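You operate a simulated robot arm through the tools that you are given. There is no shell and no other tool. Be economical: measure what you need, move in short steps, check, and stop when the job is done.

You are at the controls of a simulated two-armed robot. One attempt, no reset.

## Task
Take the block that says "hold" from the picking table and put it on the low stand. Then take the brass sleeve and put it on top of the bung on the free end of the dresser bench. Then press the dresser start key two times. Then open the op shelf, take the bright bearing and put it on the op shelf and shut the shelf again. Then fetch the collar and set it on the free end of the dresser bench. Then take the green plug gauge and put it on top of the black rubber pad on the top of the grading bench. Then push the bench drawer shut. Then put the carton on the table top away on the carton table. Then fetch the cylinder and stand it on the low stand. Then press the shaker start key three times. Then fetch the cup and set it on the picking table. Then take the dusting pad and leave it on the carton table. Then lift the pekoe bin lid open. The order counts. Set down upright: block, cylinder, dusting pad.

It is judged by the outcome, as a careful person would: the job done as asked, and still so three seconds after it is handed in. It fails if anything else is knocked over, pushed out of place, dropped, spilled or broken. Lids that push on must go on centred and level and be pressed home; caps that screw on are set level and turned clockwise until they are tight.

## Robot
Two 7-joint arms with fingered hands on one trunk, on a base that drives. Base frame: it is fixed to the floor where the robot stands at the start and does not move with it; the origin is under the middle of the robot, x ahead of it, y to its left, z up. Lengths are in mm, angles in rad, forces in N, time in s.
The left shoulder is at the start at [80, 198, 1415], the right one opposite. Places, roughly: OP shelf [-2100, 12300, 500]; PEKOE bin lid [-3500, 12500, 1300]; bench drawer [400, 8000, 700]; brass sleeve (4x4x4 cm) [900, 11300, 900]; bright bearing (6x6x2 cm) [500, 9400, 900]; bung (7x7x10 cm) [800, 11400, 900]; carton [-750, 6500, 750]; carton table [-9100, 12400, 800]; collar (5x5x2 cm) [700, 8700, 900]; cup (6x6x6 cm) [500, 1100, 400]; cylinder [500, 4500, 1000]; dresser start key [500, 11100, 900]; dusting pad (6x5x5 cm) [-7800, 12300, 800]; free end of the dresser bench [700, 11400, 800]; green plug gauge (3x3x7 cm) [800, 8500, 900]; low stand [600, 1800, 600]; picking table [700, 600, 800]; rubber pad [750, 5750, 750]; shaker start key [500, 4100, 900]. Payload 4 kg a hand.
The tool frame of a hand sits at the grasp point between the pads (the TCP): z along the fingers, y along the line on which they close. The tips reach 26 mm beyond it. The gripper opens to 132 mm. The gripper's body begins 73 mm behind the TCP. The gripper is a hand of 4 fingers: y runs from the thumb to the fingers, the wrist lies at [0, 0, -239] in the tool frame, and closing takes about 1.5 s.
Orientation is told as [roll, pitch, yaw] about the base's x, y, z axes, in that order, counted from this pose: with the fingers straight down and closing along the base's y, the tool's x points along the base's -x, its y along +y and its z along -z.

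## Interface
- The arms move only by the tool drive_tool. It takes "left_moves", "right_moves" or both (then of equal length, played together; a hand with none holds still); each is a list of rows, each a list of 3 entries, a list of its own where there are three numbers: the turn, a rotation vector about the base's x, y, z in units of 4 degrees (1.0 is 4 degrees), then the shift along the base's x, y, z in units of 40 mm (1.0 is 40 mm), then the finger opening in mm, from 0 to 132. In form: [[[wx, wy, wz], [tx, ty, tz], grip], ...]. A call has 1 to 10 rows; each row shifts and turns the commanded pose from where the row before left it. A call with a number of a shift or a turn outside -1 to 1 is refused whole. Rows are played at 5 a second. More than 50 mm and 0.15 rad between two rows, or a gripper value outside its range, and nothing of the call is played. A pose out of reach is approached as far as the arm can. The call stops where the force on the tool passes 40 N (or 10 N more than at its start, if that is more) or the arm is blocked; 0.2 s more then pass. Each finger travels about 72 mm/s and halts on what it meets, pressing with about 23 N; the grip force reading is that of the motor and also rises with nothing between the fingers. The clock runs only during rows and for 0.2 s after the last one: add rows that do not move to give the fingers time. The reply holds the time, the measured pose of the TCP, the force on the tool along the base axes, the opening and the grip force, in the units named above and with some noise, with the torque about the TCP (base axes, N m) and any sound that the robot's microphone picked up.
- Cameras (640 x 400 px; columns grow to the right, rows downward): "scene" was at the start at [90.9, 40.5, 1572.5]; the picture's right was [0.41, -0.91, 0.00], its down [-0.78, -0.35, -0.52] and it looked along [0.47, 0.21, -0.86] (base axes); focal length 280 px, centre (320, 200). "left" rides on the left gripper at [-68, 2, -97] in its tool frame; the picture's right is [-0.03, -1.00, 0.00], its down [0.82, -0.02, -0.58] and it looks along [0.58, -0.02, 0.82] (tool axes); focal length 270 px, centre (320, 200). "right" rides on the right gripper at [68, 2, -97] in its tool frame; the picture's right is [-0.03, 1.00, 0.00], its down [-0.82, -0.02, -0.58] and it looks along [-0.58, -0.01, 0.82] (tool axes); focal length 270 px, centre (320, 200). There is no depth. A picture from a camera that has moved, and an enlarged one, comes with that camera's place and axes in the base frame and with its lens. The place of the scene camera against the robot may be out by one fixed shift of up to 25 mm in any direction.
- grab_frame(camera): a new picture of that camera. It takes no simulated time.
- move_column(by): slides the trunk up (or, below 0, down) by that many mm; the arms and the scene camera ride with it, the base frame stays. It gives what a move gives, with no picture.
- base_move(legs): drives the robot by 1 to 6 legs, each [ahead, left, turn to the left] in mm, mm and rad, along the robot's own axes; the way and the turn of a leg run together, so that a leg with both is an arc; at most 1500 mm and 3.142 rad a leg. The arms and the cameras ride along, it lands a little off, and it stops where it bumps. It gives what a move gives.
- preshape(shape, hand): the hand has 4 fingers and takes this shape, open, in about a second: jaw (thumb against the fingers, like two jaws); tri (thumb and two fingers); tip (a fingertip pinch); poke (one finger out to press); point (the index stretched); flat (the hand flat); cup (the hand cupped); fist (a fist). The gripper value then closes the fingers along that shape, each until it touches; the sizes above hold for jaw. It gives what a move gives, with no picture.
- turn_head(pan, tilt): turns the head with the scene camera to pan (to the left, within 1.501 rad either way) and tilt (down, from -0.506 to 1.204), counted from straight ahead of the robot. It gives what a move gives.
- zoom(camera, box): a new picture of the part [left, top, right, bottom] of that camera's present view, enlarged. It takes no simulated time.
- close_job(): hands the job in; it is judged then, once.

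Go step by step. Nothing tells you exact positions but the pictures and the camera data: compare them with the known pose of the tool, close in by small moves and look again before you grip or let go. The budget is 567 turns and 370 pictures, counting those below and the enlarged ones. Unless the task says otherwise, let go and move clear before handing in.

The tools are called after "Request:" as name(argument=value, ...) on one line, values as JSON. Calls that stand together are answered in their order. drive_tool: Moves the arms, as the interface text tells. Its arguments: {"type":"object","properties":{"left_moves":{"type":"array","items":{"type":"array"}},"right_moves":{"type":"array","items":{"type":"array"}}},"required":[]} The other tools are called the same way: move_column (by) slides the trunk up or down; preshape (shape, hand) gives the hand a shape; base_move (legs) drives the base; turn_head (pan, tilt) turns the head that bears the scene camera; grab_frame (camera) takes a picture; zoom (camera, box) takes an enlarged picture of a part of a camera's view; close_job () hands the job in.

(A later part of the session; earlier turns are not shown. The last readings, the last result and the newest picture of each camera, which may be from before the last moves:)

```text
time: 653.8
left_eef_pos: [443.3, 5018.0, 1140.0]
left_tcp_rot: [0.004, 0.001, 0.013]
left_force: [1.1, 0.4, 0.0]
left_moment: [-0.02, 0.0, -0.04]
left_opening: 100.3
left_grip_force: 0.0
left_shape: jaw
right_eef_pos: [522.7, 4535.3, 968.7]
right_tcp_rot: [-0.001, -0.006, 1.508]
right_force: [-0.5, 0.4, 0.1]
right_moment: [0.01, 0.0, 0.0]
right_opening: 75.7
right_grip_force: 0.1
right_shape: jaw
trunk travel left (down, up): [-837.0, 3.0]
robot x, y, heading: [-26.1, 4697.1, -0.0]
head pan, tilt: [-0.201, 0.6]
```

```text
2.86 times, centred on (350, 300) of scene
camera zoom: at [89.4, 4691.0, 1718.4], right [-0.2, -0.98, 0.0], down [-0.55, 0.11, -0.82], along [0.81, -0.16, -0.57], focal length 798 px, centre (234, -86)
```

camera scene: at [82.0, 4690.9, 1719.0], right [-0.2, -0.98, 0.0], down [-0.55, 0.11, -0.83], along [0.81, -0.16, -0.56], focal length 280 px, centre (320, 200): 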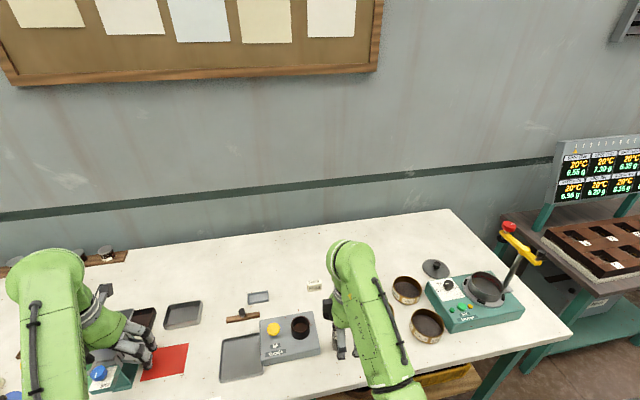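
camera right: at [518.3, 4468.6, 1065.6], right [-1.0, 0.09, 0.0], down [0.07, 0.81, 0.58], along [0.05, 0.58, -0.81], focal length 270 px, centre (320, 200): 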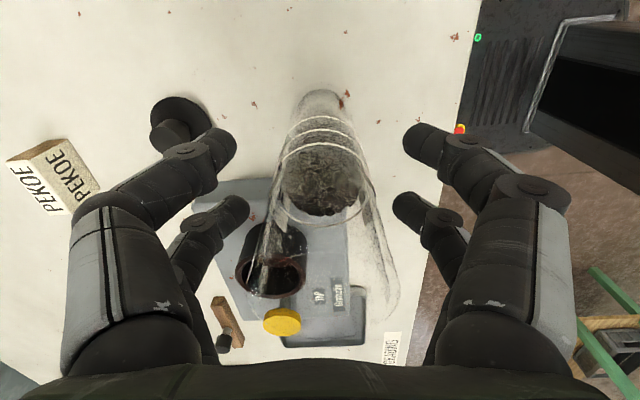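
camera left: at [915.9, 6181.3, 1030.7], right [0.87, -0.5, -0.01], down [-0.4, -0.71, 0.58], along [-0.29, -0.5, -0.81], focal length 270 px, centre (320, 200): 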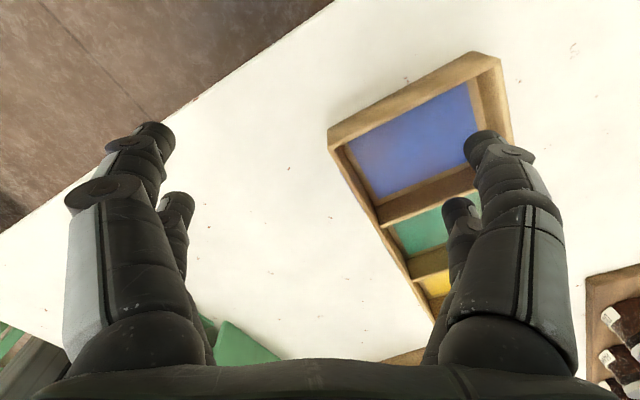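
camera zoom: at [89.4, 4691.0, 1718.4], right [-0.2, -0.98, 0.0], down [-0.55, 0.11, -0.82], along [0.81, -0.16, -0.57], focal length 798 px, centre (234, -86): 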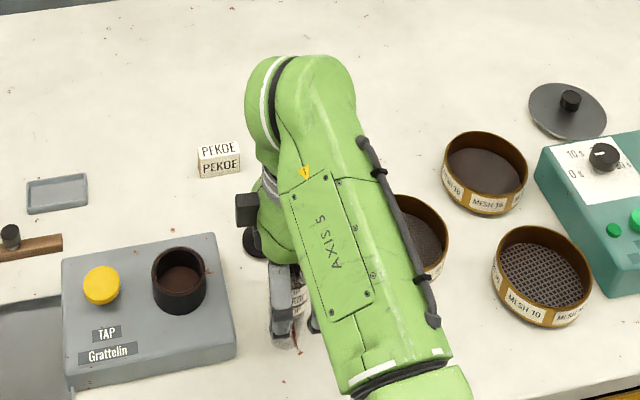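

Request:
drive_tool(right_moves=[[[0, 0, 0], [0, 0, 0], 60], [[0, 0, 0], [0, 0, 0], 45], [[0, 0, 0], [0, 0, 0], 30], [[0, 0, 0], [0, 0, 0], 15], [[0, 0, 0], [0, 0, 0], 5], [[0, 0, 0], [0, 0, 0], 5], [[0, 0, 0], [0, 0, 0], 5]])

Request:
grab_frame(camera="right")

```text
time: 655.4
left_eef_pos: [443.7, 5017.4, 1140.4]
left_tcp_rot: [0.006, 0.003, 0.011]
left_force: [0.2, 0.6, -0.1]
left_moment: [0.01, -0.03, 0.0]
left_opening: 100.1
left_grip_force: 0.1
left_shape: jaw
right_eef_pos: [523.8, 4534.5, 969.4]
right_tcp_rot: [-0.003, -0.007, 1.508]
right_force: [0.4, -0.4, 0.3]
right_moment: [-0.03, 0.03, 0.03]
right_opening: 21.6
right_grip_force: 23.0
right_shape: jaw
trunk travel left (down, up): [-837.0, 3.0]
robot x, y, heading: [-27.1, 4693.0, -0.004]
head pan, tilt: [-0.201, 0.6]
```

```text
157 pictures are left
camera right: at [518.3, 4468.5, 1065.7], right [-1.0, 0.09, 0.0], down [0.07, 0.81, 0.58], along [0.05, 0.58, -0.81], focal length 270 px, centre (320, 200)
```

right: 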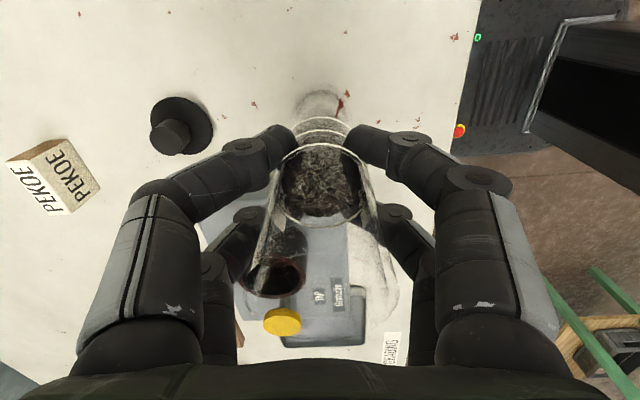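

Gripped. I lift 60 mm and check.

Request:
drive_tool(right_moves=[[[0, 0, 0], [0, 0, 0.2], 5], [[0, 0, 0], [0, 0, 0.4], 5], [[0, 0, 0], [0, 0, 0.5], 5], [[0, 0, 0], [0, 0, 0.4], 5], [[0, 0, 0], [0, 0, 0], 5]])

Request:
grab_frame(camera="right")

```text
time: 656.5
left_eef_pos: [443.1, 5017.1, 1140.4]
left_tcp_rot: [0.006, 0.003, 0.013]
left_force: [-0.5, 0.3, -0.1]
left_moment: [0.03, -0.01, -0.03]
left_opening: 100.2
left_grip_force: 0.2
left_shape: jaw
right_eef_pos: [523.7, 4535.9, 1029.1]
right_tcp_rot: [0.0, -0.007, 1.508]
right_force: [0.4, -0.5, -1.4]
right_moment: [0.01, 0.01, -0.02]
right_opening: 21.6
right_grip_force: 23.2
right_shape: jaw
trunk travel left (down, up): [-837.0, 3.0]
robot x, y, heading: [-23.1, 4696.3, -0.0]
head pan, tilt: [-0.201, 0.6]
```

```text
156 pictures are left
camera right: at [517.6, 4468.4, 1125.7], right [-1.0, 0.09, 0.0], down [0.07, 0.81, 0.58], along [0.05, 0.58, -0.81], focal length 270 px, centre (320, 200)
```

right: 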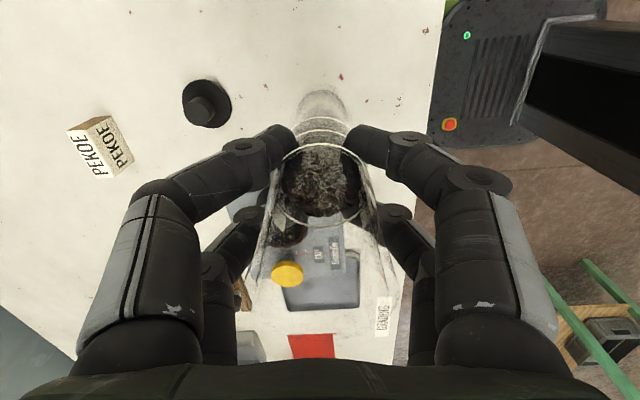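

Held well. I back out and drive to the low stand.

Request:
base_move(legs=[[-240, 0, 0], [0, -1340, 0], [0, -1330, 0]])

Request:
turn_head(pan=-0.2, tilt=0.85)

Request:
grab_frame(camera="scene")

Request:
grab_frame(camera="right")

```text
time: 670.8
left_eef_pos: [173.8, 2354.7, 1139.7]
left_tcp_rot: [0.004, 0.001, -0.002]
left_force: [0.2, -0.2, 0.3]
left_moment: [0.03, -0.01, 0.02]
left_opening: 100.2
left_grip_force: 0.0
left_shape: jaw
right_eef_pos: [245.8, 1870.7, 1029.8]
right_tcp_rot: [-0.002, -0.003, 1.494]
right_force: [-0.6, 0.2, -1.0]
right_moment: [0.01, 0.0, -0.01]
right_opening: 21.5
right_grip_force: 23.0
right_shape: jaw
trunk travel left (down, up): [-837.0, 3.0]
robot x, y, heading: [-300.2, 2038.9, -0.017]
head pan, tilt: [-0.201, 0.6]
```

```text
time: 671.6
left_eef_pos: [173.9, 2352.3, 1139.5]
left_tcp_rot: [0.003, 0.001, -0.001]
left_force: [0.4, 0.6, -0.2]
left_moment: [0.0, 0.01, -0.02]
left_opening: 100.0
left_grip_force: 0.1
left_shape: jaw
right_eef_pos: [246.3, 1871.0, 1029.3]
right_tcp_rot: [-0.001, -0.006, 1.494]
right_force: [-0.3, -0.6, -1.5]
right_moment: [-0.04, 0.0, -0.01]
right_opening: 21.4
right_grip_force: 22.6
right_shape: jaw
trunk travel left (down, up): [-837.0, 3.0]
robot x, y, heading: [-301.7, 2040.3, -0.015]
head pan, tilt: [-0.201, 0.85]
```

```text
155 pictures are left
camera scene: at [-195.2, 2033.8, 1697.6], right [-0.21, -0.98, 0.0], down [-0.73, 0.16, -0.66], along [0.65, -0.14, -0.75], focal length 280 px, centre (320, 200)
```

scene: 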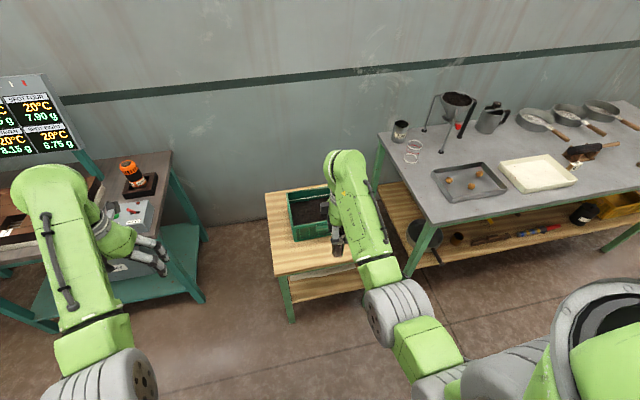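

```text
154 pictures are left
camera right: at [239.7, 1803.0, 1125.6], right [-0.99, 0.1, 0.0], down [0.08, 0.81, 0.58], along [0.06, 0.58, -0.81], focal length 270 px, centre (320, 200)
```

right: 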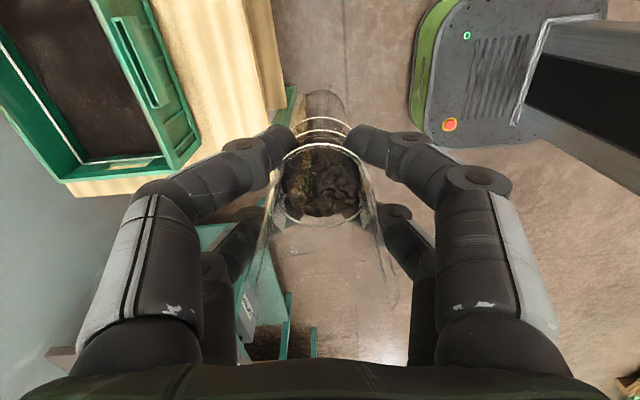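

Request:
base_move(legs=[[160, 0, 0.015]])

Request:
move_column(by=-180)

Request:
grab_frame(camera="right")

Request:
grab_frame(camera="scene")

```text
time: 673.0
left_eef_pos: [325.0, 2357.9, 1141.4]
left_tcp_rot: [0.006, -0.002, 0.011]
left_force: [-0.8, 0.5, 0.6]
left_moment: [-0.01, -0.03, -0.03]
left_opening: 100.2
left_grip_force: 0.1
left_shape: jaw
right_eef_pos: [405.7, 1876.4, 1031.1]
right_tcp_rot: [-0.005, -0.008, 1.508]
right_force: [-0.4, -0.8, -1.0]
right_moment: [-0.01, -0.01, -0.02]
right_opening: 21.2
right_grip_force: 22.8
right_shape: jaw
trunk travel left (down, up): [-837.0, 3.0]
robot x, y, heading: [-143.6, 2037.8, 0.0]
head pan, tilt: [-0.201, 0.85]
```

```text
time: 675.0
left_eef_pos: [326.5, 2358.3, 959.9]
left_tcp_rot: [0.004, 0.003, 0.013]
left_force: [-0.1, -0.1, 1.0]
left_moment: [0.0, 0.03, 0.01]
left_opening: 100.2
left_grip_force: 0.1
left_shape: jaw
right_eef_pos: [407.7, 1876.6, 850.0]
right_tcp_rot: [-0.002, -0.009, 1.508]
right_force: [-0.1, 0.3, -1.1]
right_moment: [0.0, -0.02, -0.06]
right_opening: 21.5
right_grip_force: 22.9
right_shape: jaw
trunk travel left (down, up): [-657.0, 183.0]
robot x, y, heading: [-141.8, 2039.1, -0.0]
head pan, tilt: [-0.201, 0.85]
```

```text
153 pictures are left
camera right: at [402.8, 1809.3, 945.6], right [-1.0, 0.09, 0.0], down [0.07, 0.81, 0.58], along [0.05, 0.58, -0.81], focal length 270 px, centre (320, 200)
```

right: 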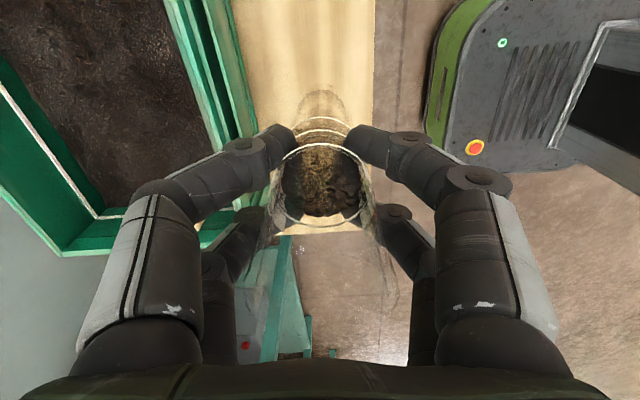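

```text
152 pictures are left
camera scene: at [-35.3, 2034.0, 1517.6], right [-0.2, -0.98, 0.0], down [-0.74, 0.15, -0.66], along [0.65, -0.13, -0.75], focal length 280 px, centre (320, 200)
```

scene: 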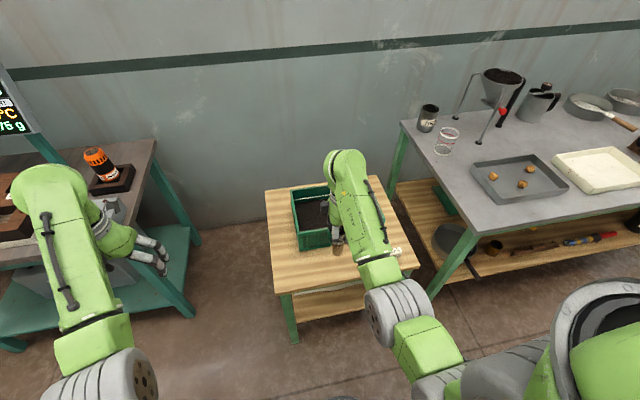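

Request:
move_column(by=-65)

Request:
drive_tool(right_moves=[[[0, 0, 0], [0, 0, -0.1], 5], [[0, 0, 0], [0, 0, -0.08], 5], [[0, 0, 0], [0, 0, -0.08], 5], [[0, 0, 0], [0, 0, -0.08], 5], [[0, 0, 0], [0, 0, 0], 5]])

Request:
grab_frame(camera="right")

```text
time: 676.1
left_eef_pos: [328.1, 2359.0, 894.9]
left_tcp_rot: [0.006, 0.001, 0.012]
left_force: [-0.6, 0.3, 0.3]
left_moment: [0.0, -0.02, 0.0]
left_opening: 100.3
left_grip_force: 0.0
left_shape: jaw
right_eef_pos: [407.2, 1876.8, 783.7]
right_tcp_rot: [-0.002, -0.006, 1.509]
right_force: [-0.8, 0.2, -1.1]
right_moment: [-0.01, 0.02, 0.03]
right_opening: 21.6
right_grip_force: 22.7
right_shape: jaw
trunk travel left (down, up): [-592.0, 248.0]
robot x, y, heading: [-139.3, 2037.5, -0.001]
head pan, tilt: [-0.201, 0.85]
```

```text
time: 677.3
left_eef_pos: [329.8, 2358.5, 894.9]
left_tcp_rot: [0.005, 0.003, 0.011]
left_force: [0.1, -0.5, 0.6]
left_moment: [-0.05, 0.01, -0.02]
left_opening: 100.5
left_grip_force: 0.1
left_shape: jaw
right_eef_pos: [407.8, 1876.1, 770.0]
right_tcp_rot: [-0.001, -0.006, 1.509]
right_force: [0.3, -0.1, -1.5]
right_moment: [0.01, 0.02, 0.0]
right_opening: 21.6
right_grip_force: 22.9
right_shape: jaw
trunk travel left (down, up): [-592.0, 248.0]
robot x, y, heading: [-141.7, 2036.8, -0.003]
head pan, tilt: [-0.201, 0.85]
```

```text
151 pictures are left
camera right: at [402.9, 1809.3, 867.0], right [-1.0, 0.09, 0.0], down [0.07, 0.81, 0.58], along [0.05, 0.58, -0.81], focal length 270 px, centre (320, 200)
```

right: 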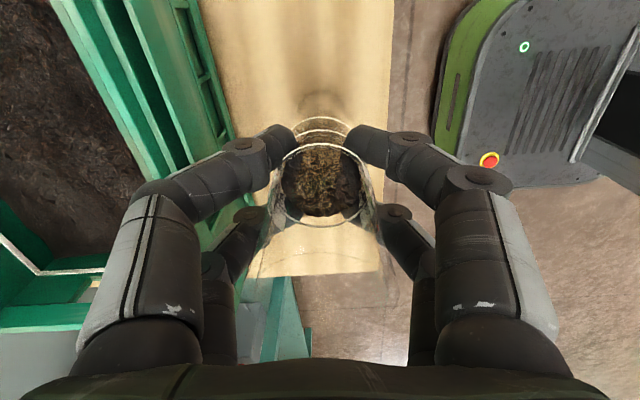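

Request:
drive_tool(right_moves=[[[0, 0, 0], [0, 0, -0.06], 5], [[0, 0, 0], [0, 0, -0.06], 5], [[0, 0, 0], [0, 0, -0.05], 5], [[0, 0, 0], [0, 0, 0], 5]])

```text
time: 678.3
left_eef_pos: [328.6, 2359.0, 895.7]
left_tcp_rot: [0.005, 0.002, 0.011]
left_force: [0.3, -0.6, 0.7]
left_moment: [-0.01, 0.01, -0.01]
left_opening: 100.4
left_grip_force: 0.1
left_shape: jaw
right_eef_pos: [408.0, 1876.9, 764.8]
right_tcp_rot: [-0.002, -0.007, 1.509]
right_force: [-0.2, -0.1, -0.5]
right_moment: [0.0, -0.01, 0.0]
right_opening: 21.5
right_grip_force: 23.0
right_shape: jaw
trunk travel left (down, up): [-592.0, 248.0]
robot x, y, heading: [-136.3, 2036.3, 0.002]
head pan, tilt: [-0.201, 0.85]
```

Request:
drive_tool(right_moves=[[[0, 0, 0], [0, 0, -0.05], 5], [[0, 0, 0], [0, 0, -0.05], 5], [[0, 0, 0], [0, 0, -0.05], 5], [[0, 0, 0], [0, 0, 0], 5]])

```text
time: 679.3
left_eef_pos: [329.2, 2358.4, 895.4]
left_tcp_rot: [0.006, 0.003, 0.012]
left_force: [0.3, 0.8, 0.5]
left_moment: [0.01, -0.03, -0.03]
left_opening: 100.1
left_grip_force: 0.1
left_shape: jaw
right_eef_pos: [407.9, 1876.8, 759.5]
right_tcp_rot: [-0.003, -0.007, 1.507]
right_force: [-0.9, -0.1, 4.8]
right_moment: [-0.02, -0.02, 0.01]
right_opening: 21.4
right_grip_force: 23.3
right_shape: jaw
trunk travel left (down, up): [-592.0, 248.0]
robot x, y, heading: [-139.3, 2037.8, 0.0]
head pan, tilt: [-0.201, 0.85]
```

Contact. I release gently and rise straight up.

Request:
drive_tool(right_moves=[[[0, 0, 0], [0, 0, -0.02], 10], [[0, 0, 0], [0, 0, 0], 22], [[0, 0, 0], [0, 0, 0], 30], [[0, 0, 0], [0, 0, 0], 45], [[0, 0, 0], [0, 0, 0], 62], [[0, 0, 0], [0, 0, 0], 62]])

Request:
grab_frame(camera="right")

```text
time: 680.7
left_eef_pos: [328.3, 2358.0, 895.9]
left_tcp_rot: [0.007, 0.002, 0.012]
left_force: [-0.5, -0.1, 0.4]
left_moment: [-0.02, 0.0, 0.01]
left_opening: 100.1
left_grip_force: 0.0
left_shape: jaw
right_eef_pos: [407.7, 1877.5, 756.7]
right_tcp_rot: [-0.002, -0.006, 1.509]
right_force: [-0.5, 0.5, 0.7]
right_moment: [0.0, 0.01, -0.02]
right_opening: 61.5
right_grip_force: 0.1
right_shape: jaw
trunk travel left (down, up): [-592.0, 248.0]
robot x, y, heading: [-140.2, 2036.7, 0.002]
head pan, tilt: [-0.201, 0.85]
```

```text
150 pictures are left
camera right: at [402.8, 1808.8, 853.1], right [-1.0, 0.09, 0.0], down [0.07, 0.81, 0.58], along [0.05, 0.58, -0.81], focal length 270 px, centre (320, 200)
```

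right: 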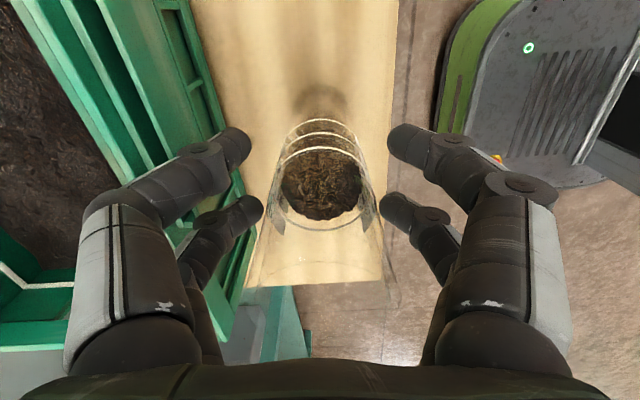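

Request:
drive_tool(right_moves=[[[0, 0, 0], [0, 0, 0.3], 62], [[0, 0, 0], [0, 0, 0.6], 62], [[0, 0, 0], [0, 0, 0.8], 64], [[0, 0, 0], [0, 0, 0.8], 64], [[0, 0, 0], [0, 0, 0.8], 64], [[0, 0, 0], [0, 0, 0.6], 64], [[0, 0, 0], [0, 0, 0], 64]])

Request:
grab_frame(camera="right")

```text
time: 682.3
left_eef_pos: [328.9, 2358.7, 894.7]
left_tcp_rot: [0.006, 0.003, 0.012]
left_force: [0.1, 0.1, 1.5]
left_moment: [0.0, -0.02, -0.01]
left_opening: 100.4
left_grip_force: 0.1
left_shape: jaw
right_eef_pos: [407.6, 1876.9, 912.7]
right_tcp_rot: [0.0, -0.006, 1.508]
right_force: [-0.3, 0.2, 0.6]
right_moment: [0.01, -0.01, -0.01]
right_opening: 63.5
right_grip_force: 0.1
right_shape: jaw
trunk travel left (down, up): [-592.0, 248.0]
robot x, y, heading: [-142.3, 2037.8, -0.005]
head pan, tilt: [-0.201, 0.85]
```

```text
149 pictures are left
camera right: at [403.2, 1809.3, 1009.1], right [-1.0, 0.09, 0.0], down [0.07, 0.81, 0.58], along [0.05, 0.58, -0.81], focal length 270 px, centre (320, 200)
```

right: 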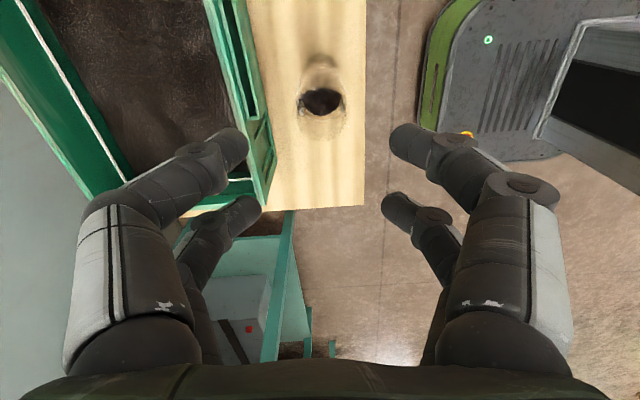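

The cylinder stands on the low stand. Next the shaker start key at (500, 4100): I back off and drive there.

Request:
base_move(legs=[[-170, 0, 0]])

Request:
move_column(by=240)

Request:
base_move(legs=[[0, 1100, 0], [0, 1080, 0]])

Request:
turn_head(pan=-0.1, tilt=0.7)

Request:
grab_frame(camera="scene")

```text
time: 683.7
left_eef_pos: [158.8, 2358.9, 895.8]
left_tcp_rot: [0.005, 0.005, 0.012]
left_force: [-0.5, 0.4, 0.2]
left_moment: [0.02, -0.02, 0.01]
left_opening: 100.4
left_grip_force: 0.0
left_shape: jaw
right_eef_pos: [238.2, 1877.0, 912.4]
right_tcp_rot: [0.002, -0.006, 1.508]
right_force: [-0.5, -0.3, -0.4]
right_moment: [-0.01, 0.0, 0.03]
right_opening: 63.5
right_grip_force: 0.0
right_shape: jaw
trunk travel left (down, up): [-592.0, 248.0]
robot x, y, heading: [-311.0, 2037.2, 0.005]
head pan, tilt: [-0.201, 0.85]
```

```text
time: 686.2
left_eef_pos: [157.3, 2358.5, 1135.4]
left_tcp_rot: [0.007, 0.001, 0.011]
left_force: [-0.5, 0.0, 1.0]
left_moment: [0.01, 0.0, 0.0]
left_opening: 100.4
left_grip_force: 0.0
left_shape: jaw
right_eef_pos: [237.7, 1877.5, 1153.6]
right_tcp_rot: [-0.001, -0.008, 1.509]
right_force: [0.3, 0.1, 0.6]
right_moment: [0.01, -0.01, 0.01]
right_opening: 63.7
right_grip_force: 0.0
right_shape: jaw
trunk travel left (down, up): [-832.0, 8.0]
robot x, y, heading: [-313.1, 2037.4, -0.001]
head pan, tilt: [-0.201, 0.85]
```

```text
time: 697.0
left_eef_pos: [160.4, 4537.6, 1135.9]
left_tcp_rot: [0.005, 0.002, 0.014]
left_force: [-0.2, -0.2, -0.1]
left_moment: [0.03, 0.04, 0.0]
left_opening: 100.4
left_grip_force: 0.0
left_shape: jaw
right_eef_pos: [240.5, 4057.0, 1152.4]
right_tcp_rot: [-0.001, -0.008, 1.508]
right_force: [0.0, 1.1, 0.7]
right_moment: [0.01, 0.0, 0.01]
right_opening: 63.8
right_grip_force: 0.0
right_shape: jaw
trunk travel left (down, up): [-832.0, 8.0]
robot x, y, heading: [-309.7, 4216.5, -0.001]
head pan, tilt: [-0.201, 0.85]
```

```text
time: 697.7
left_eef_pos: [160.7, 4539.1, 1135.5]
left_tcp_rot: [0.004, 0.004, 0.014]
left_force: [0.0, 0.4, -0.3]
left_moment: [0.02, 0.01, 0.01]
left_opening: 100.5
left_grip_force: 0.1
left_shape: jaw
right_eef_pos: [241.7, 4057.1, 1153.6]
right_tcp_rot: [0.001, -0.007, 1.511]
right_force: [0.4, -0.3, 0.1]
right_moment: [0.03, 0.04, 0.04]
right_opening: 63.6
right_grip_force: 0.1
right_shape: jaw
trunk travel left (down, up): [-832.0, 8.0]
robot x, y, heading: [-309.1, 4215.7, 0.002]
head pan, tilt: [-0.099, 0.7]
```

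```text
148 pictures are left
camera scene: at [-194.7, 4220.7, 1704.7], right [-0.1, -1.0, 0.0], down [-0.64, 0.06, -0.76], along [0.76, -0.07, -0.64], focal length 280 px, centre (320, 200)
```

scene: 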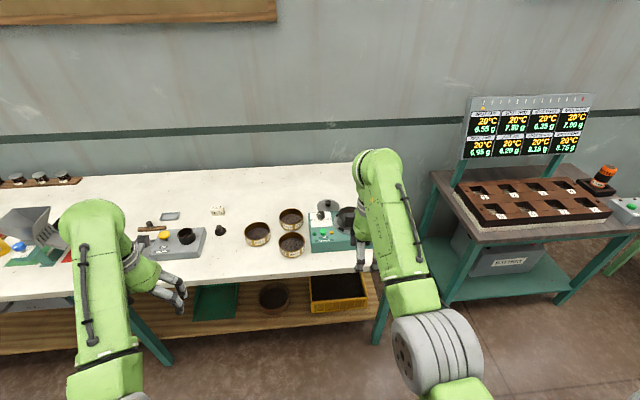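

Request:
zoom(camera="scene", box=[295, 190, 375, 260])

```text
5.71 times, centred on (335, 225) of scene
camera zoom: at [-194.7, 4220.7, 1704.7], right [-0.1, -1.0, 0.0], down [-0.64, 0.06, -0.76], along [0.76, -0.07, -0.64], focal length 1597 px, centre (234, 57)
```

zoom: 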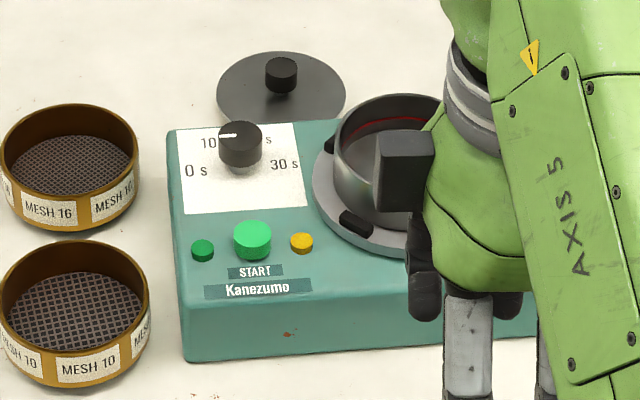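

START is the middle, larger green key at about (547, 4140), with other lamps beside it in y. I'll press with the left hand (its finger pairs are separated along x). First I tuck the right hand away from the clamp arm.

Request:
drive_tool(right_moves=[[[0, 0, 0], [-0.4, -0.9, -0.2], 40], [[0, 0, 0], [-0.4, -0.9, -0.2], 40], [[0, 0, 0], [-0.4, -0.9, -0.2], 40], [[0, 0, 0], [-0.4, -0.9, -0.2], 40], [[0, 0, 0], [-0.4, -0.9, -0.2], 40], [[0, 0, 0], [-0.3, -0.6, 0], 40]], left_moves=[[[0, 0, 0], [0.5, -0.8, -0.3], 60], [[0, 0, 0], [0.5, -0.8, -0.3], 20], [[0, 0, 0], [0.4, -0.8, -0.3], 0], [[0, 0, 0], [0, -0.6, -0.3], 0], [[0, 0, 0], [0, 0, 0], 0], [[0, 0, 0], [0, 0, 0], 0]])

Request:
base_move(legs=[[0, -100, 0], [290, 0, 0]])

Request:
grab_frame(camera="left")

Request:
grab_frame(camera="scene")

```text
time: 699.1
left_eef_pos: [216.5, 4420.2, 1087.2]
left_tcp_rot: [0.005, 0.002, 0.014]
left_force: [-0.3, 0.7, -0.5]
left_moment: [0.0, 0.01, 0.01]
left_opening: 0.0
left_grip_force: 23.3
left_shape: jaw
right_eef_pos: [148.2, 3852.9, 1114.1]
right_tcp_rot: [-0.001, -0.006, 1.51]
right_force: [-0.3, -0.1, -0.1]
right_moment: [-0.01, -0.04, -0.01]
right_opening: 40.6
right_grip_force: 0.0
right_shape: jaw
trunk travel left (down, up): [-832.0, 8.0]
robot x, y, heading: [-306.0, 4218.0, 0.002]
head pan, tilt: [-0.099, 0.7]
```

```text
time: 701.9
left_eef_pos: [506.4, 4319.2, 1087.5]
left_tcp_rot: [0.005, 0.001, 0.011]
left_force: [-0.3, 0.1, 1.5]
left_moment: [0.02, 0.01, 0.01]
left_opening: 0.0
left_grip_force: 23.3
left_shape: jaw
right_eef_pos: [436.7, 3751.8, 1114.4]
right_tcp_rot: [-0.003, -0.009, 1.506]
right_force: [-0.7, 0.0, 0.4]
right_moment: [-0.03, -0.02, 0.02]
right_opening: 40.2
right_grip_force: 0.0
right_shape: jaw
trunk travel left (down, up): [-832.0, 8.0]
robot x, y, heading: [-16.3, 4119.1, 0.002]
head pan, tilt: [-0.099, 0.7]
```

```text
146 pictures are left
camera left: at [575.3, 4320.4, 1184.9], right [0.04, -1.0, -0.01], down [-0.82, -0.03, 0.58], along [-0.58, -0.02, -0.82], focal length 270 px, centre (320, 200)
```

left: 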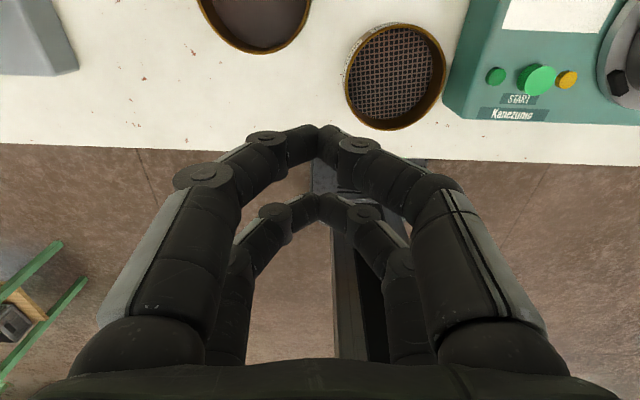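

```text
145 pictures are left
camera scene: at [92.7, 4120.0, 1705.1], right [-0.1, -0.99, 0.0], down [-0.64, 0.07, -0.77], along [0.76, -0.08, -0.64], focal length 280 px, centre (320, 200)
```

scene: 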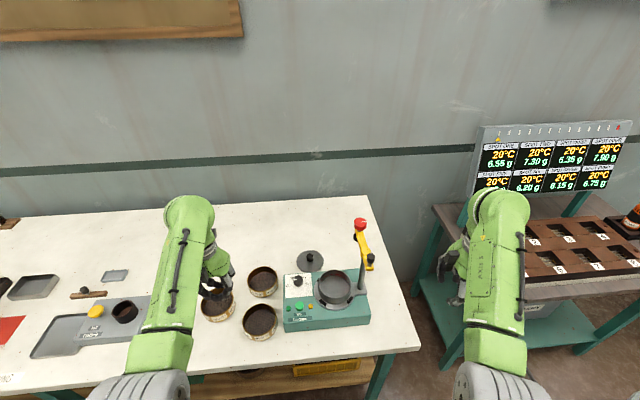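

Request:
drive_tool(left_moves=[[[0, 0, 0], [0.02, -0.98, 0], 0], [[0, 0, 0], [0.02, -0.98, 0], 0], [[0, 0, 0], [0.02, -0.98, 0], 0], [[0, 0, 0], [0.02, -0.98, 0], 0], [[0, 0, 0], [0.02, -0.98, -0.3], 0], [[0, 0, 0], [0, 0, -0.8], 0], [[0, 0, 0], [0, 0, 0], 0]])

Request:
grab_frame(camera="left")

```text
time: 703.5
left_eef_pos: [513.6, 4124.3, 1042.1]
left_tcp_rot: [0.005, 0.004, 0.012]
left_force: [0.5, -0.5, -0.9]
left_moment: [-0.03, 0.01, 0.02]
left_opening: 0.0
left_grip_force: 22.7
left_shape: jaw
right_eef_pos: [439.8, 3753.2, 1113.3]
right_tcp_rot: [-0.001, -0.006, 1.509]
right_force: [-0.1, 0.4, 0.9]
right_moment: [0.0, -0.04, -0.01]
right_opening: 40.1
right_grip_force: 0.0
right_shape: jaw
trunk travel left (down, up): [-832.0, 8.0]
robot x, y, heading: [-16.1, 4119.5, -0.002]
head pan, tilt: [-0.099, 0.7]
```

```text
144 pictures are left
camera left: at [581.7, 4125.7, 1137.4], right [0.04, -1.0, 0.0], down [-0.81, -0.03, 0.58], along [-0.58, -0.02, -0.81], focal length 270 px, centre (320, 200)
```

left: 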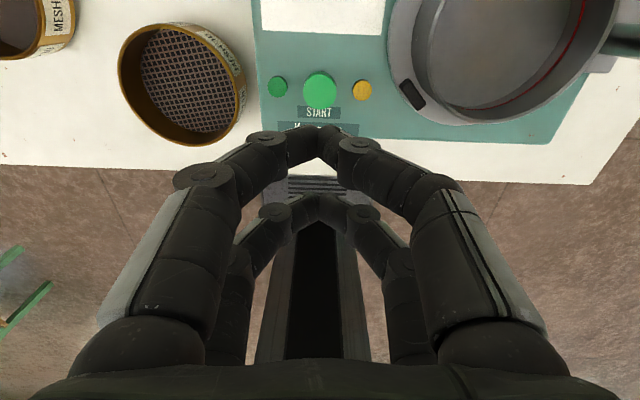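

Key confirmed at (530, 4124, 922). I descend and press.

Request:
drive_tool(left_moves=[[[0, 0, 0], [-0.07, 0, -0.9], 0], [[0, 0, 0], [0, 0, -0.9], 0], [[0, 0, 0], [0, 0, 0], 0], [[0, 0, 0], [0, 0, 0], 0]])

Request:
grab_frame(camera="left")

```text
time: 704.5
left_eef_pos: [510.2, 4124.2, 970.6]
left_tcp_rot: [0.005, 0.003, 0.014]
left_force: [0.7, 0.3, -0.3]
left_moment: [-0.02, 0.0, 0.02]
left_opening: 0.0
left_grip_force: 23.3
left_shape: jaw
right_eef_pos: [441.0, 3752.7, 1114.1]
right_tcp_rot: [-0.001, -0.007, 1.508]
right_force: [-0.6, 0.2, 0.1]
right_moment: [0.0, 0.0, 0.04]
right_opening: 40.1
right_grip_force: 0.0
right_shape: jaw
trunk travel left (down, up): [-832.0, 8.0]
robot x, y, heading: [-16.4, 4119.2, -0.0]
head pan, tilt: [-0.099, 0.7]
```

```text
143 pictures are left
camera left: at [578.9, 4126.0, 1066.3], right [0.04, -1.0, -0.01], down [-0.81, -0.03, 0.58], along [-0.58, -0.02, -0.82], focal length 270 px, centre (320, 200)
```

left: 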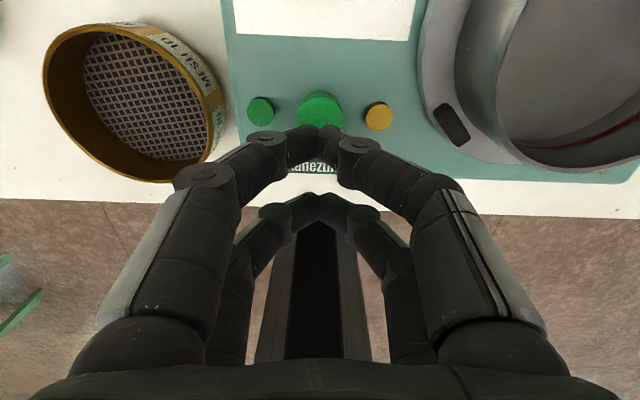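

Request:
drive_tool(left_moves=[[[0, 0, 0], [0, 0, -0.4], 0], [[0, 0, 0], [0, 0, -0.1], 0], [[0, 0, 0], [0, 0, -0.07], 0], [[0, 0, 0], [0, 0, -0.07], 0], [[0, 0, 0], [0, 0, 0], 0]])

```text
time: 705.7
left_eef_pos: [510.7, 4123.1, 948.5]
left_tcp_rot: [0.004, -0.002, 0.012]
left_force: [2.9, 3.1, 21.9]
left_moment: [0.12, -0.47, 0.06]
left_opening: 0.0
left_grip_force: 23.0
left_shape: jaw
right_eef_pos: [439.1, 3753.3, 1114.0]
right_tcp_rot: [-0.002, -0.004, 1.507]
right_force: [-0.4, 0.1, 0.2]
right_moment: [0.0, -0.02, -0.01]
right_opening: 40.2
right_grip_force: 0.0
right_shape: jaw
trunk travel left (down, up): [-832.0, 8.0]
robot x, y, heading: [-18.8, 4116.1, 0.002]
head pan, tilt: [-0.099, 0.7]
heard: click
```

First click. I lift and press twice more.

Request:
drive_tool(left_moves=[[[0, 0, 0], [0, 0, 0.5], 0], [[0, 0, 0], [0, 0, 0], 0], [[0, 0, 0], [0, 0, 0], 0], [[0, 0, 0], [0, 0, 0], 0]])

Request:
drive_tool(left_moves=[[[0, 0, 0], [0, 0, -0.3], 0], [[0, 0, 0], [0, 0, -0.1], 0], [[0, 0, 0], [0, 0, -0.1], 0], [[0, 0, 0], [0, 0, 0], 0]])

Request:
drive_tool(left_moves=[[[0, 0, 0], [0, 0, 0.5], 0], [[0, 0, 0], [0, 0, 0], 0], [[0, 0, 0], [0, 0, 0], 0], [[0, 0, 0], [0, 0, 0], 0]])

```text
time: 706.7
left_eef_pos: [510.9, 4123.2, 963.6]
left_tcp_rot: [0.005, 0.005, 0.014]
left_force: [0.5, -0.8, 0.2]
left_moment: [0.02, 0.01, -0.02]
left_opening: 0.0
left_grip_force: 22.2
left_shape: jaw
right_eef_pos: [440.8, 3752.9, 1113.3]
right_tcp_rot: [-0.002, -0.007, 1.507]
right_force: [0.2, -0.4, -0.8]
right_moment: [0.04, 0.03, 0.05]
right_opening: 40.4
right_grip_force: 0.0
right_shape: jaw
trunk travel left (down, up): [-832.0, 8.0]
robot x, y, heading: [-15.7, 4115.4, -0.003]
head pan, tilt: [-0.099, 0.7]
```

```text
time: 707.7
left_eef_pos: [510.6, 4124.1, 948.5]
left_tcp_rot: [0.002, -0.003, 0.013]
left_force: [1.3, 2.8, 20.2]
left_moment: [0.11, -0.38, 0.07]
left_opening: 0.0
left_grip_force: 23.3
left_shape: jaw
right_eef_pos: [437.9, 3753.3, 1115.3]
right_tcp_rot: [-0.005, -0.005, 1.507]
right_force: [-0.4, -0.2, 0.8]
right_moment: [-0.01, -0.01, -0.03]
right_opening: 40.4
right_grip_force: 0.1
right_shape: jaw
trunk travel left (down, up): [-832.0, 8.0]
robot x, y, heading: [-15.9, 4115.4, -0.001]
head pan, tilt: [-0.099, 0.7]
heard: click
```

```text
time: 708.7
left_eef_pos: [510.2, 4122.7, 964.9]
left_tcp_rot: [0.006, 0.004, 0.013]
left_force: [0.1, -0.5, 1.0]
left_moment: [0.02, 0.02, -0.01]
left_opening: 0.3
left_grip_force: 22.9
left_shape: jaw
right_eef_pos: [440.0, 3752.6, 1112.9]
right_tcp_rot: [0.0, -0.007, 1.507]
right_force: [0.7, -0.2, 0.1]
right_moment: [0.03, 0.0, 0.01]
right_opening: 40.2
right_grip_force: 0.1
right_shape: jaw
trunk travel left (down, up): [-832.0, 8.0]
robot x, y, heading: [-15.3, 4117.1, -0.002]
head pan, tilt: [-0.099, 0.7]
```

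Request:
drive_tool(left_moves=[[[0, 0, 0], [0, 0, -0.3], 0], [[0, 0, 0], [0, 0, -0.1], 0], [[0, 0, 0], [0, 0, -0.1], 0], [[0, 0, 0], [0, 0, 0], 0]])

Request:
drive_tool(left_moves=[[[0, 0, 0], [0, 0, 0.8], 0], [[0, 0, 0], [0, 0, 0.9], 0], [[0, 0, 0], [0, 0, 0.9], 0], [[0, 0, 0], [-0.3, 0.5, 0.6], 30], [[0, 0, 0], [-0.3, 0.8, 0], 60]])

```text
time: 709.7
left_eef_pos: [511.3, 4123.1, 948.2]
left_tcp_rot: [0.004, -0.004, 0.011]
left_force: [0.3, 1.8, 19.4]
left_moment: [0.08, -0.36, 0.01]
left_opening: 0.2
left_grip_force: 23.0
left_shape: jaw
right_eef_pos: [437.3, 3752.7, 1115.0]
right_tcp_rot: [-0.003, -0.009, 1.509]
right_force: [0.3, -0.4, -0.4]
right_moment: [0.01, -0.02, 0.0]
right_opening: 40.3
right_grip_force: 0.1
right_shape: jaw
trunk travel left (down, up): [-832.0, 8.0]
robot x, y, heading: [-15.5, 4115.9, -0.002]
head pan, tilt: [-0.099, 0.7]
heard: click
```

```text
time: 710.9
left_eef_pos: [485.2, 4175.4, 1073.9]
left_tcp_rot: [0.004, 0.002, 0.01]
left_force: [-0.8, -0.1, -0.5]
left_moment: [0.0, 0.0, 0.0]
left_opening: 53.8
left_grip_force: 0.1
left_shape: jaw
right_eef_pos: [439.2, 3753.7, 1115.2]
right_tcp_rot: [-0.003, -0.005, 1.509]
right_force: [0.1, 0.1, 1.0]
right_moment: [0.0, -0.01, 0.01]
right_opening: 40.3
right_grip_force: 0.1
right_shape: jaw
trunk travel left (down, up): [-832.0, 8.0]
robot x, y, heading: [-16.1, 4115.4, -0.006]
head pan, tilt: [-0.099, 0.7]
```

Three clicks heard. Next the cup under the picking table; I back off and drive there to look.

Request:
base_move(legs=[[-330, 0, 0], [0, -1500, 0], [0, -1300, 0]])

Request:
move_column(by=-400)

Request:
turn_head(pan=0.0, tilt=0.8)

Request:
grab_frame(camera="scene")

```text
time: 726.2
left_eef_pos: [157.6, 1381.5, 1073.2]
left_tcp_rot: [0.005, 0.003, 0.019]
left_force: [0.3, -0.1, 0.1]
left_moment: [-0.05, -0.01, 0.02]
left_opening: 59.6
left_grip_force: 0.0
left_shape: jaw
right_eef_pos: [113.5, 958.3, 1113.7]
right_tcp_rot: [-0.002, -0.006, 1.514]
right_force: [-0.3, 0.0, -0.6]
right_moment: [-0.04, -0.03, 0.02]
right_opening: 40.3
right_grip_force: 0.2
right_shape: jaw
trunk travel left (down, up): [-832.0, 8.0]
robot x, y, heading: [-345.2, 1317.7, 0.008]
head pan, tilt: [-0.099, 0.7]
```

```text
time: 730.0
left_eef_pos: [158.2, 1380.9, 674.1]
left_tcp_rot: [0.006, 0.001, 0.02]
left_force: [-0.4, 0.5, -0.7]
left_moment: [0.02, -0.01, 0.02]
left_opening: 59.5
left_grip_force: 0.0
left_shape: jaw
right_eef_pos: [113.7, 957.8, 712.4]
right_tcp_rot: [-0.004, -0.006, 1.517]
right_force: [-0.8, -0.3, 0.3]
right_moment: [-0.03, 0.04, 0.01]
right_opening: 40.2
right_grip_force: 0.0
right_shape: jaw
trunk travel left (down, up): [-432.0, 408.0]
robot x, y, heading: [-342.3, 1320.0, 0.003]
head pan, tilt: [-0.099, 0.7]
```

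```text
time: 730.7
left_eef_pos: [158.4, 1381.2, 673.1]
left_tcp_rot: [0.007, 0.002, 0.019]
left_force: [0.0, 0.9, 0.1]
left_moment: [0.0, 0.01, 0.01]
left_opening: 59.6
left_grip_force: 0.1
left_shape: jaw
right_eef_pos: [113.3, 957.8, 713.5]
right_tcp_rot: [-0.003, -0.007, 1.516]
right_force: [-0.5, 0.2, 0.0]
right_moment: [-0.01, 0.02, -0.04]
right_opening: 40.3
right_grip_force: 0.0
right_shape: jaw
trunk travel left (down, up): [-432.0, 408.0]
robot x, y, heading: [-342.3, 1318.1, 0.005]
head pan, tilt: [0.0, 0.799]
```

```text
142 pictures are left
camera scene: at [-235.3, 1332.7, 1296.6], right [0.01, -1.0, 0.0], down [-0.72, 0.0, -0.7], along [0.7, 0.0, -0.72], focal length 280 px, centre (320, 200)
```

scene: 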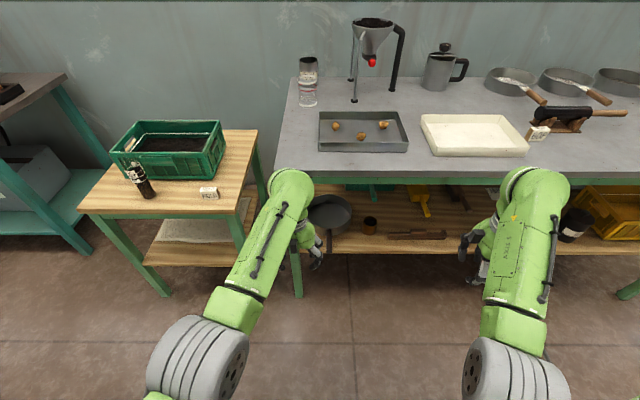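

Request:
zoom(camera="scene", box=[290, 170, 450, 270])

```text
4.00 times, centred on (370, 220) of scene
camera zoom: at [-235.3, 1332.7, 1296.6], right [0.01, -1.0, 0.0], down [-0.72, 0.0, -0.7], along [0.7, 0.0, -0.72], focal length 1118 px, centre (120, 120)
```

zoom: 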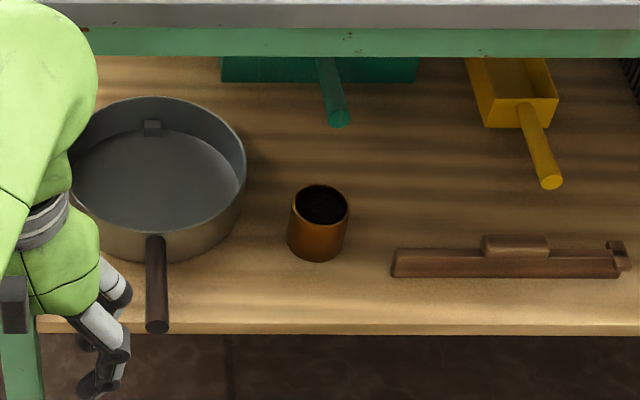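

The cup is the brown one at about (480, 1130) on the lower shelf. I'll reach it with the left hand tilted ~50° forward. First I back off a bit and tilt the hand in free space.

Request:
base_move(legs=[[-150, -300, 0]])

Request:
drive_tool(left_moves=[[[0, -1, 0], [0.4, 0, 0], 90], [[0, -1, 0], [0.4, 0, 0], 90], [[0, -1, 0], [0.4, 0, 0], 90], [[0, -1, 0], [0.4, 0, 0], 90], [[0, -1, 0], [0.4, 0, 0], 90], [[0, -1, 0], [0.4, 0, 0], 90], [[0, -1, 0], [0.4, 0, 0], 90], [[0, -1, 0], [0.4, 0, 0], 90], [[0, -1, 0], [0.4, 0, 0], 90], [[0, -1, 0], [0.4, 0, 0], 90]])

Request:
drive_tool(left_moves=[[[0, -1, 0], [0.2, 0, 0], 90], [[0, -1, 0], [0.2, 0, 0], 90], [[0, -0.5, 0], [0, 0, 0], 90], [[0, 0, 0], [0, 0, 0], 90]])

```text
time: 732.9
left_eef_pos: [10.2, 1080.7, 672.5]
left_tcp_rot: [0.005, 0.003, 0.018]
left_force: [-0.8, 0.6, 0.3]
left_moment: [0.01, 0.0, 0.01]
left_opening: 59.6
left_grip_force: 0.1
left_shape: jaw
right_eef_pos: [-32.9, 658.6, 714.0]
right_tcp_rot: [-0.001, -0.007, 1.515]
right_force: [0.3, 0.5, 1.2]
right_moment: [-0.01, -0.01, -0.02]
right_opening: 40.2
right_grip_force: 0.1
right_shape: jaw
trunk travel left (down, up): [-432.0, 408.0]
robot x, y, heading: [-493.2, 1017.3, 0.003]
head pan, tilt: [0.0, 0.799]
```

```text
time: 735.1
left_eef_pos: [171.2, 1082.5, 673.0]
left_tcp_rot: [-0.01, -0.699, 0.027]
left_force: [-0.3, 0.2, 0.3]
left_moment: [-0.05, -0.01, 0.04]
left_opening: 89.8
left_grip_force: 0.1
left_shape: jaw
right_eef_pos: [-34.0, 659.5, 714.1]
right_tcp_rot: [0.0, -0.007, 1.517]
right_force: [-0.1, -0.1, 0.5]
right_moment: [0.03, 0.02, -0.02]
right_opening: 40.3
right_grip_force: 0.1
right_shape: jaw
trunk travel left (down, up): [-432.0, 408.0]
robot x, y, heading: [-495.0, 1019.5, 0.006]
head pan, tilt: [0.0, 0.799]
```

```text
time: 736.1
left_eef_pos: [184.8, 1082.4, 672.8]
left_tcp_rot: [-0.017, -0.871, 0.029]
left_force: [0.0, 0.3, -0.3]
left_moment: [0.0, 0.01, -0.02]
left_opening: 89.6
left_grip_force: 0.0
left_shape: jaw
right_eef_pos: [-33.9, 659.4, 713.0]
right_tcp_rot: [0.0, -0.006, 1.516]
right_force: [-0.3, 0.3, -0.1]
right_moment: [0.01, 0.0, 0.01]
right_opening: 40.2
right_grip_force: 0.1
right_shape: jaw
trunk travel left (down, up): [-432.0, 408.0]
robot x, y, heading: [-494.3, 1022.5, 0.009]
head pan, tilt: [0.0, 0.799]
```

Request:
move_column(by=-225)

Request:
grab_frame(camera="left")

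Request:
turn_head(pan=0.0, tilt=0.5)

Request:
grab_frame(camera="scene")

```text
time: 738.5
left_eef_pos: [185.1, 1081.8, 448.2]
left_tcp_rot: [-0.019, -0.871, 0.03]
left_force: [-0.1, 0.4, 0.0]
left_moment: [0.0, 0.01, 0.0]
left_opening: 89.9
left_grip_force: 0.1
left_shape: jaw
right_eef_pos: [-34.6, 659.7, 489.1]
right_tcp_rot: [-0.003, -0.006, 1.516]
right_force: [-0.9, -0.6, 0.1]
right_moment: [0.0, -0.01, -0.01]
right_opening: 40.5
right_grip_force: 0.1
right_shape: jaw
trunk travel left (down, up): [-207.0, 633.0]
robot x, y, heading: [-494.0, 1022.2, 0.005]
head pan, tilt: [0.0, 0.799]
```

```text
140 pictures are left
camera left: at [156.2, 1084.5, 562.4], right [0.03, -1.0, 0.03], down [-0.97, -0.04, -0.25], along [0.25, -0.02, -0.97], focal length 270 px, centre (320, 200)
```

left: 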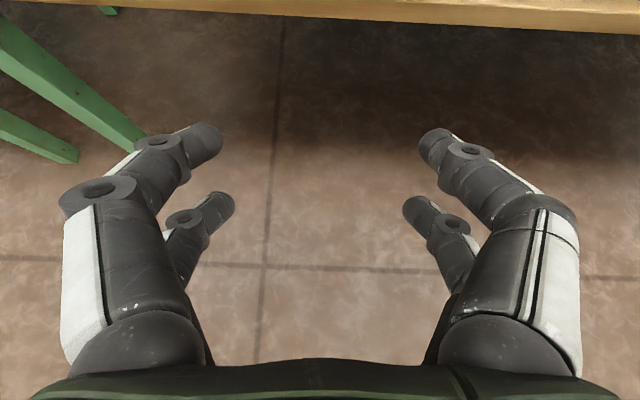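

```text
time: 739.3
left_eef_pos: [185.7, 1081.2, 448.5]
left_tcp_rot: [-0.018, -0.871, 0.029]
left_force: [0.2, 0.2, -0.1]
left_moment: [0.02, -0.04, 0.0]
left_opening: 89.4
left_grip_force: 0.1
left_shape: jaw
right_eef_pos: [-33.7, 659.2, 487.5]
right_tcp_rot: [-0.003, -0.007, 1.517]
right_force: [-0.3, 0.0, -0.6]
right_moment: [-0.03, -0.01, -0.03]
right_opening: 40.4
right_grip_force: 0.0
right_shape: jaw
trunk travel left (down, up): [-207.0, 633.0]
robot x, y, heading: [-489.9, 1023.0, 0.009]
head pan, tilt: [0.0, 0.499]
```

```text
139 pictures are left
camera scene: at [-372.8, 1034.0, 1097.4], right [0.01, -1.0, 0.0], down [-0.48, 0.0, -0.88], along [0.88, 0.01, -0.48], focal length 280 px, centre (320, 200)
```

scene: 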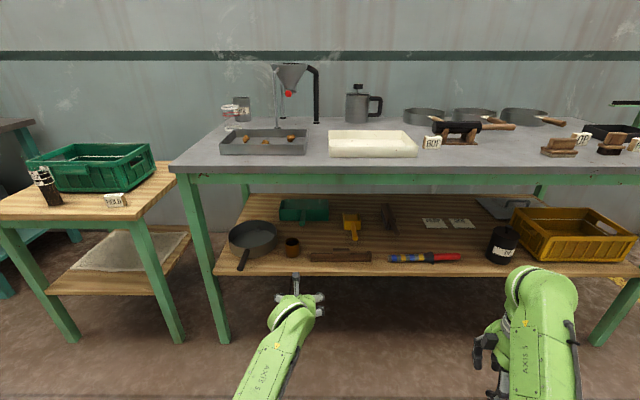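

Request:
zoom(camera="scene", box=[220, 200, 380, 300])

```text
4.00 times, centred on (300, 250) of scene
camera zoom: at [-372.8, 1034.0, 1097.4], right [0.01, -1.0, 0.0], down [-0.48, 0.0, -0.88], along [0.88, 0.01, -0.48], focal length 1118 px, centre (400, 0)
```

zoom: 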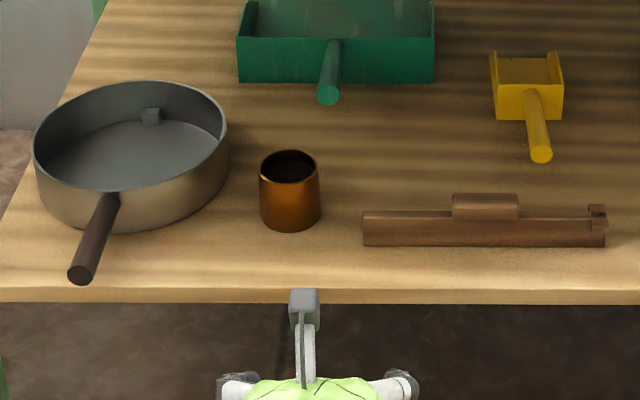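

The cup is at about (454, 1144), shelf z≈424. I line up the hand and approach in steps.

Request:
drive_tool(left_moves=[[[0, 0, 0], [0, 0.8, 0.5], 90], [[0, 0, 0], [0, 0.75, 0.4], 90], [[0, 0, 0], [0, 0, 0], 90]])

Request:
base_move(legs=[[170, 0, -0.007]])

Request:
grab_frame(camera="left")

```text
time: 740.1
left_eef_pos: [185.9, 1143.8, 484.0]
left_tcp_rot: [-0.017, -0.87, 0.03]
left_force: [0.8, 0.1, -0.4]
left_moment: [0.0, 0.02, -0.01]
left_opening: 89.5
left_grip_force: 0.0
left_shape: jaw
right_eef_pos: [-34.4, 659.8, 487.4]
right_tcp_rot: [0.001, -0.007, 1.514]
right_force: [-0.3, -0.1, 0.2]
right_moment: [0.03, 0.02, -0.01]
right_opening: 40.3
right_grip_force: 0.2
right_shape: jaw
trunk travel left (down, up): [-207.0, 633.0]
robot x, y, heading: [-493.3, 1018.3, 0.006]
head pan, tilt: [0.0, 0.499]
```

```text
time: 741.5
left_eef_pos: [356.5, 1141.0, 484.1]
left_tcp_rot: [-0.015, -0.871, 0.026]
left_force: [-0.2, -0.2, 0.8]
left_moment: [0.0, 0.02, 0.02]
left_opening: 89.9
left_grip_force: 0.1
left_shape: jaw
right_eef_pos: [135.8, 657.8, 487.7]
right_tcp_rot: [-0.001, -0.007, 1.51]
right_force: [0.0, 0.2, -0.5]
right_moment: [0.01, 0.01, 0.01]
right_opening: 40.1
right_grip_force: 0.0
right_shape: jaw
trunk travel left (down, up): [-207.0, 633.0]
robot x, y, heading: [-322.2, 1024.3, 0.004]
head pan, tilt: [0.0, 0.499]
```

```text
137 pictures are left
camera left: at [327.9, 1144.1, 597.2], right [0.03, -1.0, 0.03], down [-0.97, -0.04, -0.25], along [0.25, -0.02, -0.97], focal length 270 px, centre (320, 200)
```

left: 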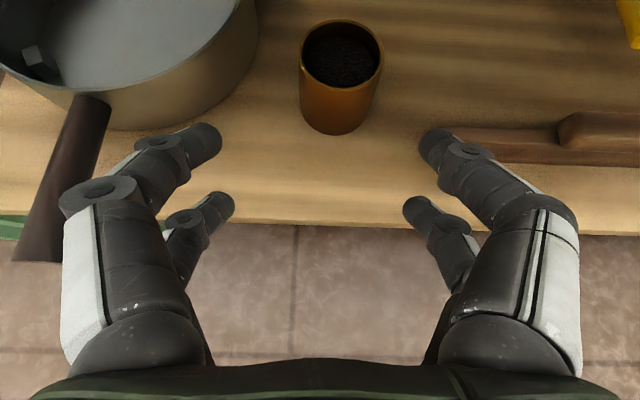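

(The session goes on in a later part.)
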